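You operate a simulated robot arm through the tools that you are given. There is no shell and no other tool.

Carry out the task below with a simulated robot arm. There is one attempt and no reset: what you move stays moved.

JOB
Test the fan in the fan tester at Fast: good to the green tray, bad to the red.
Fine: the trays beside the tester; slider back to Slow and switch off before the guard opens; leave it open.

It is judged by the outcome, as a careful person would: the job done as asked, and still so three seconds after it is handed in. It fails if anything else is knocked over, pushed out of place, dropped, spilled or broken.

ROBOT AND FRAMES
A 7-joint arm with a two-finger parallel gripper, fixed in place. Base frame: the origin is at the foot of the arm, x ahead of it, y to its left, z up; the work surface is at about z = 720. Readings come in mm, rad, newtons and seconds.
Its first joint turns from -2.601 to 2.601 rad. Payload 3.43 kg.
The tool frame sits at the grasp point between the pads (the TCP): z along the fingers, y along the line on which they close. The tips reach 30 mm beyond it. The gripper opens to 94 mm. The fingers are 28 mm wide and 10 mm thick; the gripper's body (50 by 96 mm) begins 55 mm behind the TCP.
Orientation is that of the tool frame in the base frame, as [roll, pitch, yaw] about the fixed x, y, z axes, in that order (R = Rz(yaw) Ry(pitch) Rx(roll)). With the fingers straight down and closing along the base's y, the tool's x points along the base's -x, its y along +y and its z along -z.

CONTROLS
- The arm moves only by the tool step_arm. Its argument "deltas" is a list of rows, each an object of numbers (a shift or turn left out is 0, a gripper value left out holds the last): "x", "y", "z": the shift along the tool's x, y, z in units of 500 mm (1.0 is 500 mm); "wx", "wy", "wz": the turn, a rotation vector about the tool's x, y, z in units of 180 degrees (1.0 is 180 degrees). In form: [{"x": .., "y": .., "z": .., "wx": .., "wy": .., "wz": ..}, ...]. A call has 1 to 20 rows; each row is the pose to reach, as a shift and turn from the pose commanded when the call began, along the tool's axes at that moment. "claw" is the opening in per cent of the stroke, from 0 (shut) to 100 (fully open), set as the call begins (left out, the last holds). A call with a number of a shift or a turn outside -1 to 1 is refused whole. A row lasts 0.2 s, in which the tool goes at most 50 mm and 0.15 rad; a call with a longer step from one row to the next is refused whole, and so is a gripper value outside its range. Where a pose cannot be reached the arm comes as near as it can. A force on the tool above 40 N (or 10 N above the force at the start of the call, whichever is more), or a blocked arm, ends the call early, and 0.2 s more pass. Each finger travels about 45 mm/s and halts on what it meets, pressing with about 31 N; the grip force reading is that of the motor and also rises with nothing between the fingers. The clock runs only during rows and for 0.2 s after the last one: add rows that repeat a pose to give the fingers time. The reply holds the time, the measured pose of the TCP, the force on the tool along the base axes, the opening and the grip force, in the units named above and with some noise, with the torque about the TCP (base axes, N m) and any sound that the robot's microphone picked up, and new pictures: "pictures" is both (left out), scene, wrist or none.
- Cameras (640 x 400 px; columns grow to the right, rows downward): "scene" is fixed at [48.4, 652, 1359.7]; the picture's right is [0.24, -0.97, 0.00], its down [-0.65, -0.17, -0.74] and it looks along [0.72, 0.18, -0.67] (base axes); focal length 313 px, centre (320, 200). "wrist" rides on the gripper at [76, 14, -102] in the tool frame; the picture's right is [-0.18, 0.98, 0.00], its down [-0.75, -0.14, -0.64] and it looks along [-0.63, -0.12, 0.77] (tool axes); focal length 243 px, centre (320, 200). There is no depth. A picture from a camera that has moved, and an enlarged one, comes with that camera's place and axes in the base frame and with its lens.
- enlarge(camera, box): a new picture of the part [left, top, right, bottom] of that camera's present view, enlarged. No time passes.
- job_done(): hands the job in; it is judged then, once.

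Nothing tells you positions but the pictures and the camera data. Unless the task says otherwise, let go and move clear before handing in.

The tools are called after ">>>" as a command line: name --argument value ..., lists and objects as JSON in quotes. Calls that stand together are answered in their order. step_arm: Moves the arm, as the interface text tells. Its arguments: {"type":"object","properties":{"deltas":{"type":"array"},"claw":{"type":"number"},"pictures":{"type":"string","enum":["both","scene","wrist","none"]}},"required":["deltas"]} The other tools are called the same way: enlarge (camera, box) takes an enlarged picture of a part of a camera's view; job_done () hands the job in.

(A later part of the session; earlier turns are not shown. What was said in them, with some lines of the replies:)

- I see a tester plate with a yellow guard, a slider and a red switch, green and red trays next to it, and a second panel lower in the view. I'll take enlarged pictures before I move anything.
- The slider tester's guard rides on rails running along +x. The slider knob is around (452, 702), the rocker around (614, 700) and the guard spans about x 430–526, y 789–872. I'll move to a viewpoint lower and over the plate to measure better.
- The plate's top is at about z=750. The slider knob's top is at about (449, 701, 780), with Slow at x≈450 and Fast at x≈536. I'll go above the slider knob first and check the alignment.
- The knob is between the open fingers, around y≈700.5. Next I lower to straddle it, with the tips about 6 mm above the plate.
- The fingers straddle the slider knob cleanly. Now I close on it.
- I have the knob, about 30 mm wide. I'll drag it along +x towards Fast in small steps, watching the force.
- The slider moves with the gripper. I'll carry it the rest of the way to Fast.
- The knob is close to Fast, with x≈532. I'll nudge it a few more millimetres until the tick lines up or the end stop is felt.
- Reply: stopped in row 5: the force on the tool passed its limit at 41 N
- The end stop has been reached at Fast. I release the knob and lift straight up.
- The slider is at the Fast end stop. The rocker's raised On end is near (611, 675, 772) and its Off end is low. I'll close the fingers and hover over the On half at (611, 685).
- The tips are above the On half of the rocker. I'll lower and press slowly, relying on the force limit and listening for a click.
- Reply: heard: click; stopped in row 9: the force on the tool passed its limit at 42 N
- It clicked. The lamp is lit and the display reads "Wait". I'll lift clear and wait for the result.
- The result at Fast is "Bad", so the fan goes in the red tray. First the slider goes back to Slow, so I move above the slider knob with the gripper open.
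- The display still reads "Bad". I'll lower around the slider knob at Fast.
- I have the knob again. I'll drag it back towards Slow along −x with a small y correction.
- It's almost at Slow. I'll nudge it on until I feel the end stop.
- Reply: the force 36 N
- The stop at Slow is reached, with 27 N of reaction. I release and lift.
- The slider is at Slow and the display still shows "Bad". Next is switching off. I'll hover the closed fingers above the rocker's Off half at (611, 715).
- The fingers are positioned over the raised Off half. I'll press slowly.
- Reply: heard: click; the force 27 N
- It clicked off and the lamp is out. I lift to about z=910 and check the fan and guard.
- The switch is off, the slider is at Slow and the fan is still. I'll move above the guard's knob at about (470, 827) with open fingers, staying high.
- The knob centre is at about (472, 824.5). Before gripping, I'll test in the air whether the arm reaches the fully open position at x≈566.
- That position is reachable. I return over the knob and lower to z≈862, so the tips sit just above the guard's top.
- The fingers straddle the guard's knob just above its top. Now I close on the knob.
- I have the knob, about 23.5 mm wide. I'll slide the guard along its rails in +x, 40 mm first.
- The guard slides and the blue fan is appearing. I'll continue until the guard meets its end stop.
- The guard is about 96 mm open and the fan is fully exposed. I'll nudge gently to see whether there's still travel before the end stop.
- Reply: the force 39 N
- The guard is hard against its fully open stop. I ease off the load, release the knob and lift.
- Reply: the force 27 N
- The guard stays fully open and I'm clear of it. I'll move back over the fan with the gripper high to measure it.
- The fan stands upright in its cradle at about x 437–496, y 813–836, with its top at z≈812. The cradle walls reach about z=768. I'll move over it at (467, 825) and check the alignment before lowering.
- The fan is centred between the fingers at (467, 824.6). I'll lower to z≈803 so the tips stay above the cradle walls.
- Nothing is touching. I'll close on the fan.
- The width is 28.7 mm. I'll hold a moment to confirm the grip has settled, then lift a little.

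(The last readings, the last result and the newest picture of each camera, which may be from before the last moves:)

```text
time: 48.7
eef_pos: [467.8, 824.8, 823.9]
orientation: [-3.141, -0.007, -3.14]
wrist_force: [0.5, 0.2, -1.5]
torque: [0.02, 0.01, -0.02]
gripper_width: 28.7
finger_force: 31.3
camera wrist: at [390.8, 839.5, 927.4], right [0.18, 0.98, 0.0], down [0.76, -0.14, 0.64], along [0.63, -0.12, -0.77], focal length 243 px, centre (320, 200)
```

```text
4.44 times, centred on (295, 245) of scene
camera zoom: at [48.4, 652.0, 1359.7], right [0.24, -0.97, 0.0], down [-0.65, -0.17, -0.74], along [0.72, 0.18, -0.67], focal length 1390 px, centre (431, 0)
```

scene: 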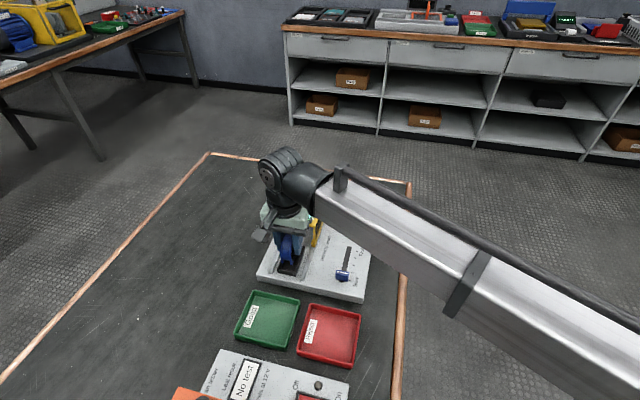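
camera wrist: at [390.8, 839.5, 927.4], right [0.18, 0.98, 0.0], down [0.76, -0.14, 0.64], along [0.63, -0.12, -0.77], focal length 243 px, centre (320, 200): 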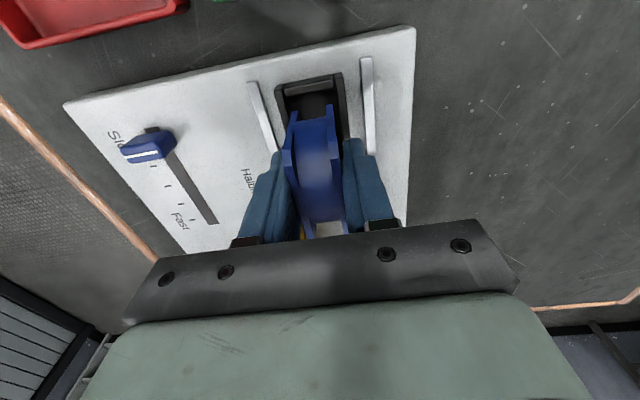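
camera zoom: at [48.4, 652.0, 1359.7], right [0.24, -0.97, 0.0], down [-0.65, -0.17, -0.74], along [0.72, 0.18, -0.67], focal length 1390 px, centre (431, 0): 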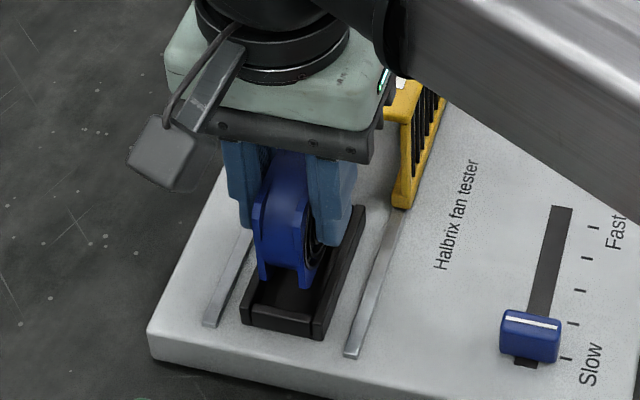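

The fan is out of its cradle and held firmly. The red tray spans about x 275–383, y 648–757. I'll lift straight up, then carry the fan over the tray's centre at (329, 702).

>>> step_arm --deltas '[{"z": -0.04}, {"z": -0.09}, {"z": -0.14}, {"z": -0.172}, {"x": 0.04, "y": -0.035, "z": -0.172}, {"x": 0.08, "y": -0.07, "z": -0.172}, {"x": 0.12, "y": -0.105, "z": -0.172}, {"x": 0.16, "y": -0.14, "z": -0.172}, {"x": 0.2, "y": -0.175, "z": -0.172}, {"x": 0.24, "y": -0.21, "z": -0.172}, {"x": 0.278, "y": -0.246, "z": -0.172}, {"x": 0.278, "y": -0.246, "z": -0.172}]'

>>> enlarge --camera "wrist" --box '[200, 60, 440, 240]'

>>> enlarge --camera "scene" --box '[220, 200, 400, 400]'

```text
time: 51.3
eef_pos: [329.8, 701.2, 912.6]
orientation: [-3.142, -0.006, -3.141]
wrist_force: [-0.1, 1.0, -1.6]
torque: [0.03, -0.01, -0.02]
gripper_width: 28.8
finger_force: 31.1
camera wrist: at [253.9, 714.8, 1016.1], right [0.18, 0.98, 0.0], down [0.76, -0.14, 0.64], along [0.63, -0.12, -0.77], focal length 243 px, centre (320, 200)
```

scene: 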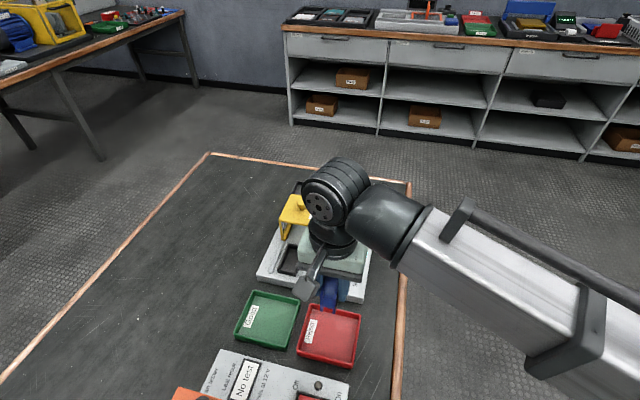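
wrist: 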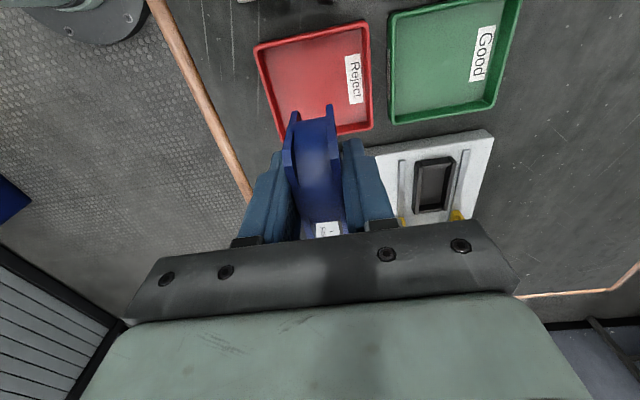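

```text
2.22 times, centred on (320, 150) of wrist
camera zoom: at [253.9, 714.8, 1016.1], right [0.18, 0.98, 0.0], down [0.76, -0.14, 0.64], along [0.63, -0.12, -0.77], focal length 539 px, centre (320, 311)
```

zoom: 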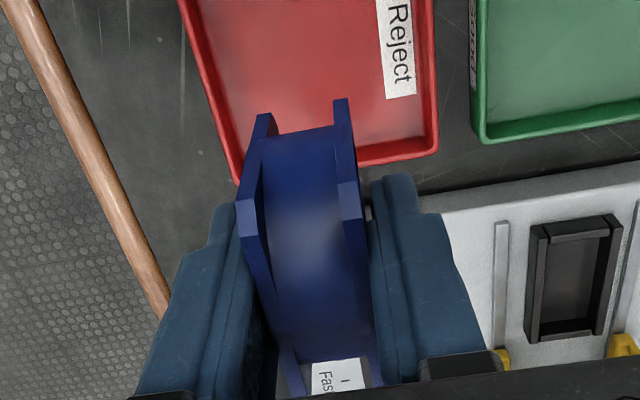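

```text
2.00 times, centred on (310, 300) of scene
camera zoom: at [48.4, 652.0, 1359.7], right [0.24, -0.97, 0.0], down [-0.65, -0.17, -0.74], along [0.72, 0.18, -0.67], focal length 626 px, centre (340, 0)
```

zoom: 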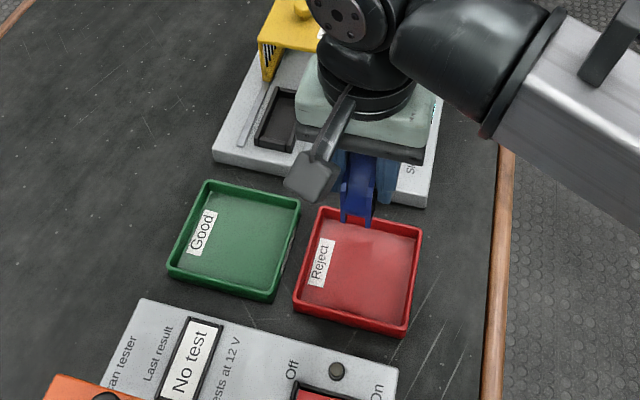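

The fan is over the red tray. I'll take a closer look at how it hangs in the grip before lowering.

>>> enlarge --camera "scene" --box '[290, 240, 390, 370]'

>>> enlarge --camera "wrist" --box '[250, 90, 390, 240]'

```text
3.08 times, centred on (340, 305) of scene
camera zoom: at [48.4, 652.0, 1359.7], right [0.24, -0.97, 0.0], down [-0.65, -0.17, -0.74], along [0.72, 0.18, -0.67], focal length 962 px, centre (258, -123)
```

zoom: 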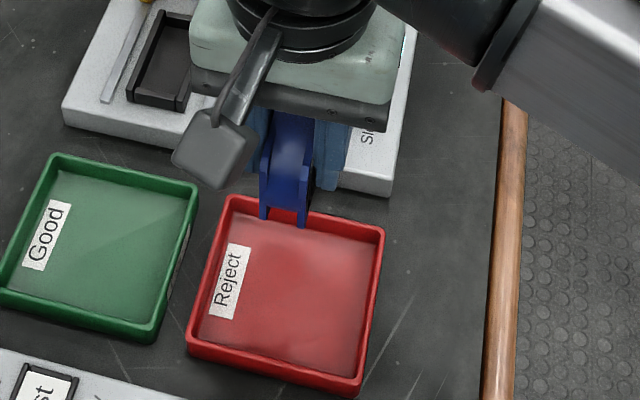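

```text
2.67 times, centred on (320, 165) of wrist
camera zoom: at [253.9, 714.8, 1016.1], right [0.18, 0.98, 0.0], down [0.76, -0.14, 0.64], along [0.63, -0.12, -0.77], focal length 647 px, centre (320, 293)
```

zoom: 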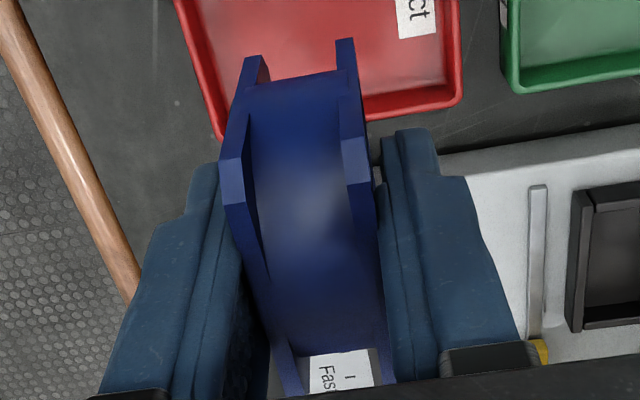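

The fan hangs upright with its bottom about 49 mm below the TCP, so contact with the tray floor should come near TCP z≈773. I'll lower in stages.

>>> step_arm --deltas '[{"z": 0.05}, {"z": 0.1}, {"z": 0.15}, {"z": 0.2}, {"z": 0.23}, {"z": 0.254}, {"z": 0.254}]'

>>> enlarge --camera "scene" --box '[280, 270, 380, 380]'

>>> enlarge --camera "wrist" --box '[220, 60, 420, 240]'

```text
time: 52.9
eef_pos: [328.1, 702.4, 783.6]
orientation: [-3.141, -0.005, -3.139]
wrist_force: [-0.7, 0.5, -0.9]
torque: [-0.02, -0.02, -0.01]
gripper_width: 28.9
finger_force: 30.8
camera wrist: at [251.7, 714.5, 888.0], right [0.18, 0.98, 0.0], down [0.76, -0.14, 0.64], along [0.63, -0.12, -0.77], focal length 243 px, centre (320, 200)
```

scene: 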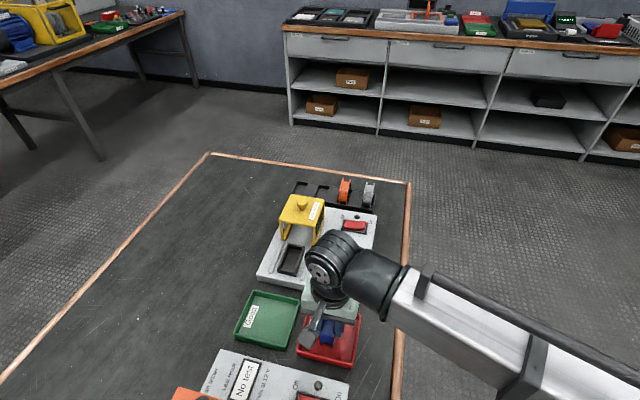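
wrist: 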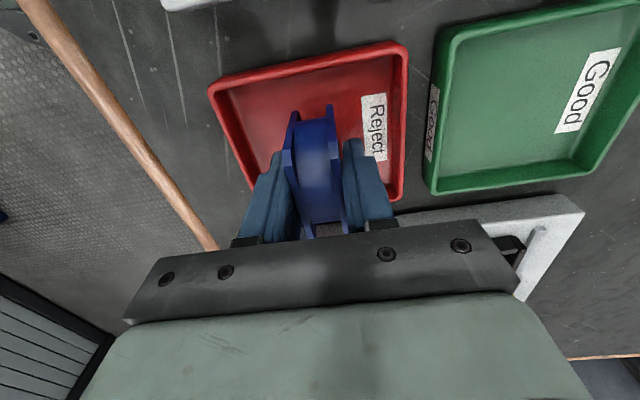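

```text
3.64 times, centred on (330, 325) of scene
camera zoom: at [48.4, 652.0, 1359.7], right [0.24, -0.97, 0.0], down [-0.65, -0.17, -0.74], along [0.72, 0.18, -0.67], focal length 1138 px, centre (284, -254)
```

zoom: 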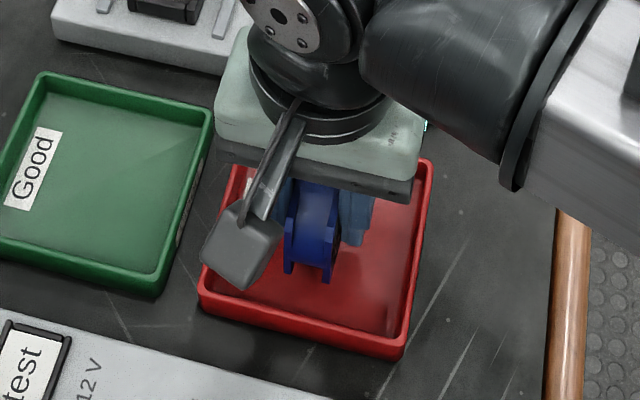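

```text
2.22 times, centred on (320, 150) of wrist
camera zoom: at [251.7, 714.5, 888.0], right [0.18, 0.98, 0.0], down [0.76, -0.14, 0.64], along [0.63, -0.12, -0.77], focal length 539 px, centre (320, 311)
```

zoom: 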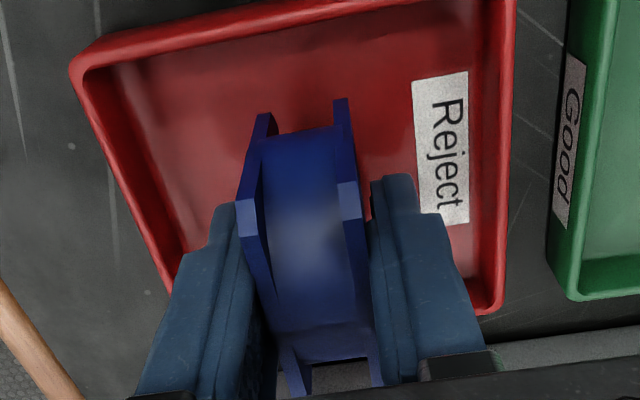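

The fan is well inside the tray and about 10 mm above its floor. I'll lower in fine steps until I sense contact.

>>> step_arm --deltas '[{"z": 0.004}, {"z": 0.008}, {"z": 0.012}, {"z": 0.015}, {"z": 0.018}, {"z": 0.018}]' --pictures "none"

```text
time: 54.3
eef_pos: [328.8, 701.6, 774.6]
orientation: [3.138, -0.005, -3.139]
wrist_force: [1.8, 0.7, 5.9]
torque: [-0.05, 0.0, 0.0]
gripper_width: 28.7
finger_force: 30.9
```

The vertical force rose to about +6 N, so the fan is touching the floor. I'll check the pictures before releasing.

>>> step_arm --deltas '[{"z": 0.001}, {"z": 0.001}]'

>>> enlarge --camera "scene" --box '[280, 270, 380, 380]'

>>> enlarge --camera "wrist" --box '[220, 60, 420, 240]'

```text
time: 54.9
eef_pos: [328.4, 701.3, 774.8]
orientation: [3.141, -0.006, -3.141]
wrist_force: [1.3, 1.9, 15.5]
torque: [0.02, -0.02, 0.03]
gripper_width: 28.6
finger_force: 31.5
camera wrist: at [251.5, 714.8, 878.7], right [0.18, 0.98, 0.0], down [0.76, -0.14, 0.64], along [0.63, -0.12, -0.77], focal length 243 px, centre (320, 200)
```

scene: 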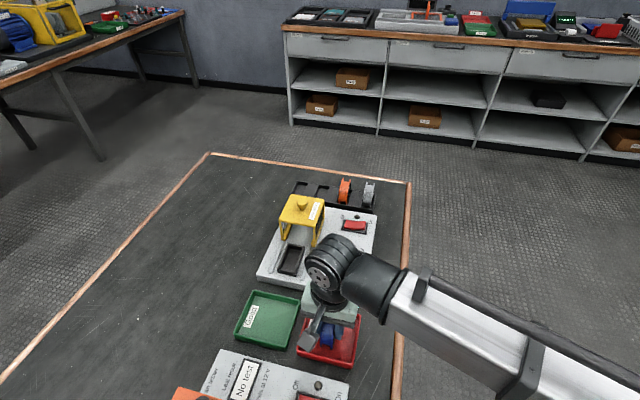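
wrist: 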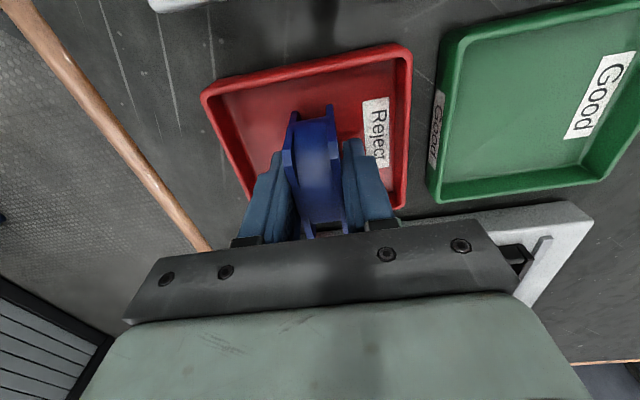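

```text
3.64 times, centred on (330, 325) of scene
camera zoom: at [48.4, 652.0, 1359.7], right [0.24, -0.97, 0.0], down [-0.65, -0.17, -0.74], along [0.72, 0.18, -0.67], focal length 1138 px, centre (284, -254)
```

zoom: 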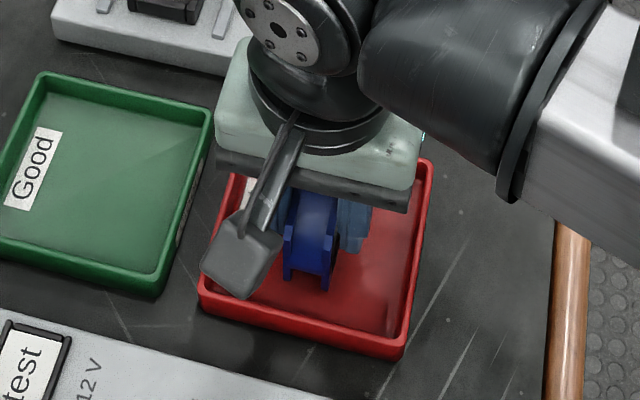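

```text
2.22 times, centred on (320, 150) of wrist
camera zoom: at [251.5, 714.8, 878.7], right [0.18, 0.98, 0.0], down [0.76, -0.14, 0.64], along [0.63, -0.12, -0.77], focal length 539 px, centre (320, 311)
```

zoom: 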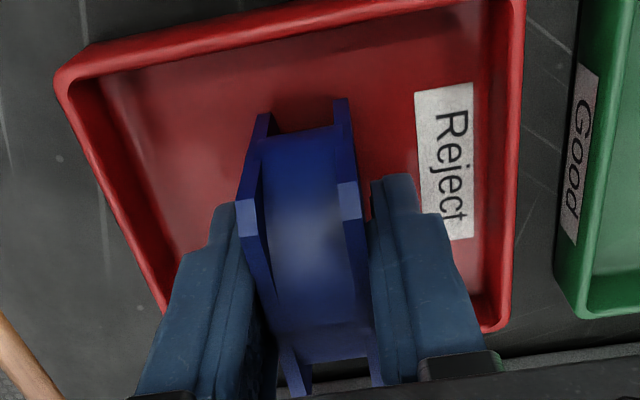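

The fan is firmly on the tray floor with a 15 N reaction. I'll open the fingers modestly and hold to see that it stands by itself.

>>> step_arm --deltas '[{"z": 0}, {"z": 0}, {"z": 0}]' --claw 48

>>> enlarge --camera "wrist" --box '[220, 60, 420, 240]'

```text
time: 55.7
eef_pos: [327.8, 700.4, 774.7]
orientation: [-3.14, -0.006, -3.139]
wrist_force: [-0.1, -0.2, -0.5]
torque: [-0.05, 0.02, 0.02]
gripper_width: 45.0
finger_force: 0.1
camera wrist: at [251.5, 714.9, 878.0], right [0.18, 0.98, 0.0], down [0.76, -0.14, 0.64], along [0.63, -0.12, -0.77], focal length 243 px, centre (320, 200)
```

scene: 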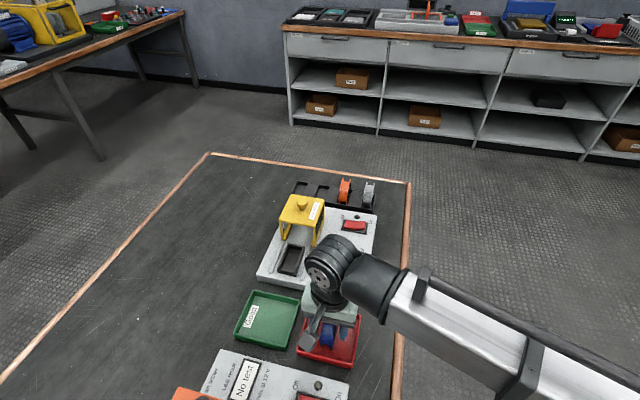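
wrist: 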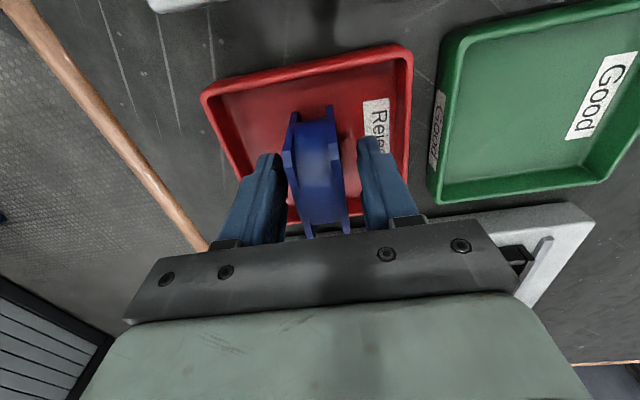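

```text
2.22 times, centred on (320, 150) of wrist
camera zoom: at [251.5, 714.9, 878.0], right [0.18, 0.98, 0.0], down [0.76, -0.14, 0.64], along [0.63, -0.12, -0.77], focal length 539 px, centre (320, 311)
```

zoom: 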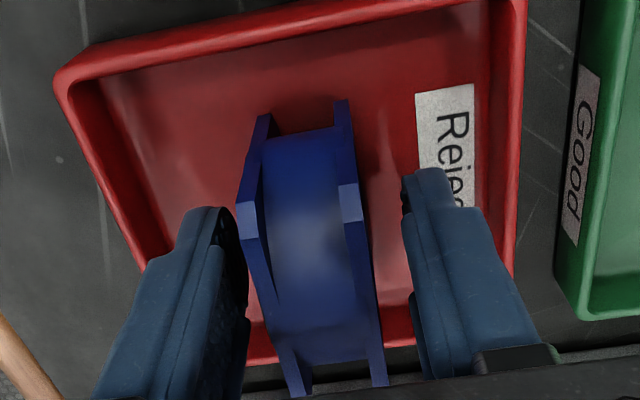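

The fan stands by itself. I'll open slightly more for clearance and then rise straight up.

>>> step_arm --deltas '[{"z": 0}, {"z": 0}, {"z": -0.02}, {"z": -0.05}, {"z": -0.1}, {"z": -0.16}, {"z": -0.24}, {"z": -0.3}, {"z": -0.3}]' --claw 60

>>> enlarge --camera "wrist" --box '[220, 20, 420, 200]'

>>> enlarge --camera "scene" --box '[220, 170, 400, 380]'

```text
time: 57.7
eef_pos: [329.6, 700.5, 925.1]
orientation: [3.141, -0.004, -3.141]
wrist_force: [-1.3, 0.1, 0.6]
torque: [0.0, 0.02, -0.01]
gripper_width: 56.4
finger_force: 0.1
camera wrist: at [252.6, 715.0, 1027.9], right [0.18, 0.98, 0.0], down [0.76, -0.14, 0.64], along [0.63, -0.12, -0.77], focal length 243 px, centre (320, 200)
```

scene: 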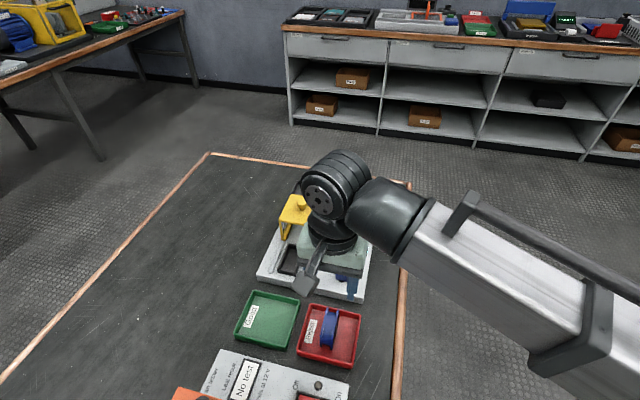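
wrist: 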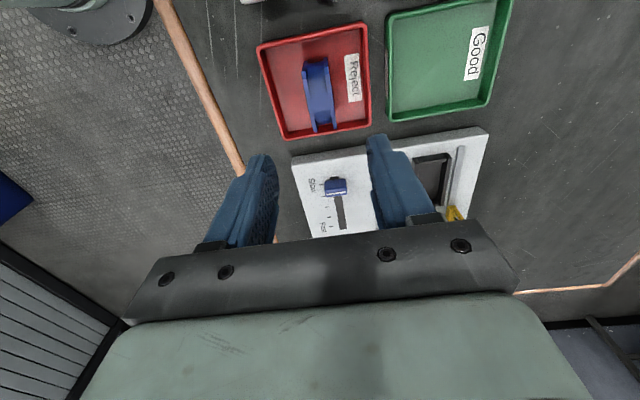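

```text
2.22 times, centred on (320, 110) of wrist
camera zoom: at [252.6, 715.0, 1027.9], right [0.18, 0.98, 0.0], down [0.76, -0.14, 0.64], along [0.63, -0.12, -0.77], focal length 539 px, centre (320, 400)
```

zoom: 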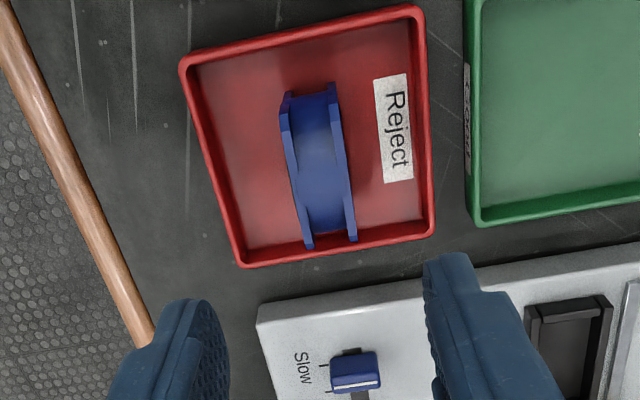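

```text
1.90 times, centred on (310, 275) of scene
camera zoom: at [48.4, 652.0, 1359.7], right [0.24, -0.97, 0.0], down [-0.65, -0.17, -0.74], along [0.72, 0.18, -0.67], focal length 596 px, centre (339, 57)
```

zoom: 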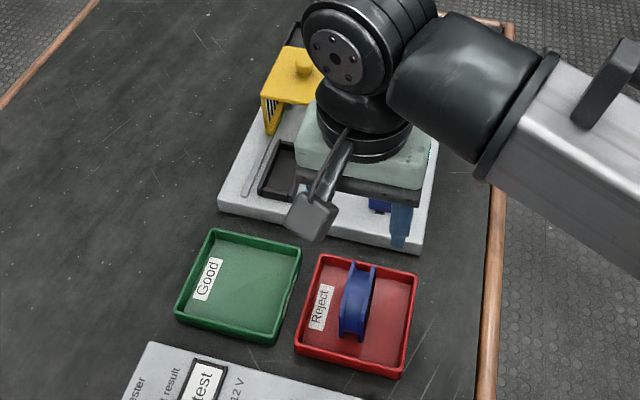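

The fan stands upright in the red Reject tray. I'll raise the arm clear and go back near the start pose for a final check of everything.

>>> step_arm --deltas '[{"z": -0.09}, {"z": -0.18}, {"z": -0.27}, {"z": -0.36}, {"x": -0.03, "y": 0.08, "z": -0.37}, {"x": -0.06, "y": 0.16, "z": -0.375}, {"x": -0.09, "y": 0.24, "z": -0.378}, {"x": -0.12, "y": 0.32, "z": -0.378}, {"x": -0.14, "y": 0.4, "z": -0.378}, {"x": -0.14, "y": 0.4, "z": -0.378}]'

>>> enlarge --camera "scene" --box '[220, 170, 400, 290]'

>>> enlarge --camera "scene" --box '[200, 270, 400, 400]'

>>> enlarge --camera "wrist" --box '[120, 0, 380, 240]'

```text
time: 59.9
eef_pos: [398.1, 901.3, 1111.6]
orientation: [-3.141, -0.006, -3.141]
wrist_force: [-0.1, 0.3, -0.3]
torque: [0.0, -0.02, 0.0]
gripper_width: 56.3
finger_force: 0.0
camera wrist: at [321.4, 915.4, 1215.4], right [0.18, 0.98, 0.0], down [0.76, -0.14, 0.64], along [0.63, -0.12, -0.77], focal length 243 px, centre (320, 200)
```

scene: 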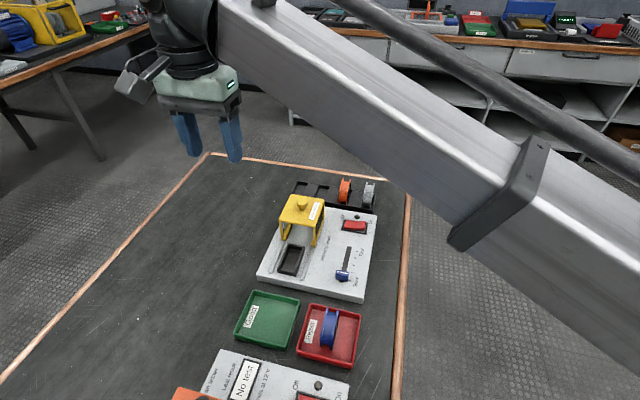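
wrist: 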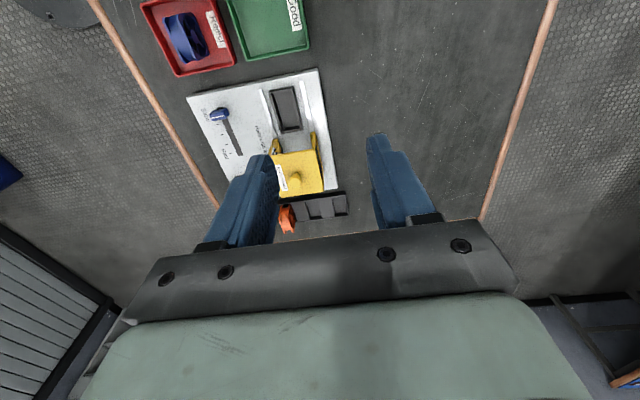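

```text
3.33 times, centred on (310, 230) of scene
camera zoom: at [48.4, 652.0, 1359.7], right [0.24, -0.97, 0.0], down [-0.65, -0.17, -0.74], along [0.72, 0.18, -0.67], focal length 1043 px, centre (353, 100)
```

zoom: 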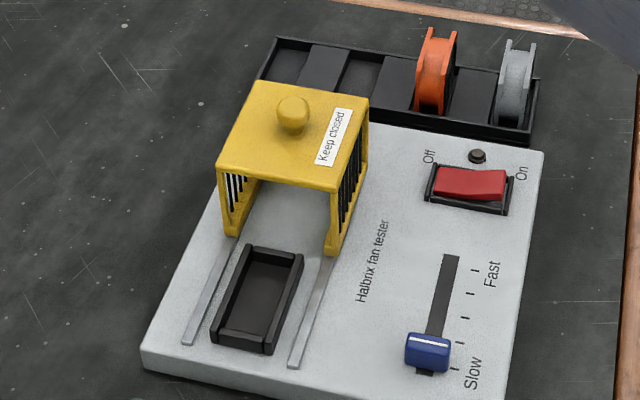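

```text
3.08 times, centred on (300, 335) of scene
camera zoom: at [48.4, 652.0, 1359.7], right [0.24, -0.97, 0.0], down [-0.65, -0.17, -0.74], along [0.72, 0.18, -0.67], focal length 962 px, centre (382, -215)
```

zoom: 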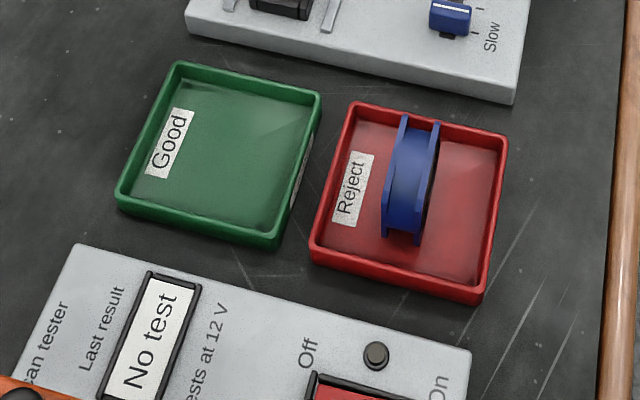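

```text
1.67 times, centred on (250, 120) of wrist
camera zoom: at [321.4, 915.4, 1215.4], right [0.18, 0.98, 0.0], down [0.76, -0.14, 0.64], along [0.63, -0.12, -0.77], focal length 404 px, centre (437, 333)
```

zoom: 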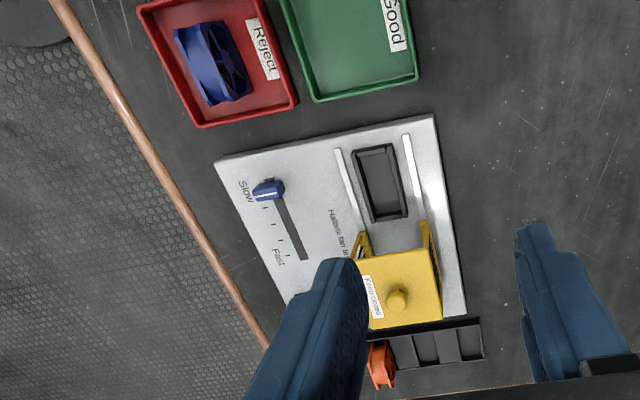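

The blue fan tested "Bad" at Fast and now stands in the red Reject tray. The slider is at Slow, the switch is off with its lamp dark, and the guard is fully open. Nothing else has moved and the arm is clear, so I'm handing in.

>>> job_done

```text
The job is handed in.
```

The fan tested "Bad" at Fast, so I put it in the red Reject tray, where it was standing upright when I handed in.

I set the slider back to Slow and switched the tester off before opening the guard. The guard is fully open against its stop.

In the final pictures nothing else had been moved or knocked over. The arm was clear when I handed in.
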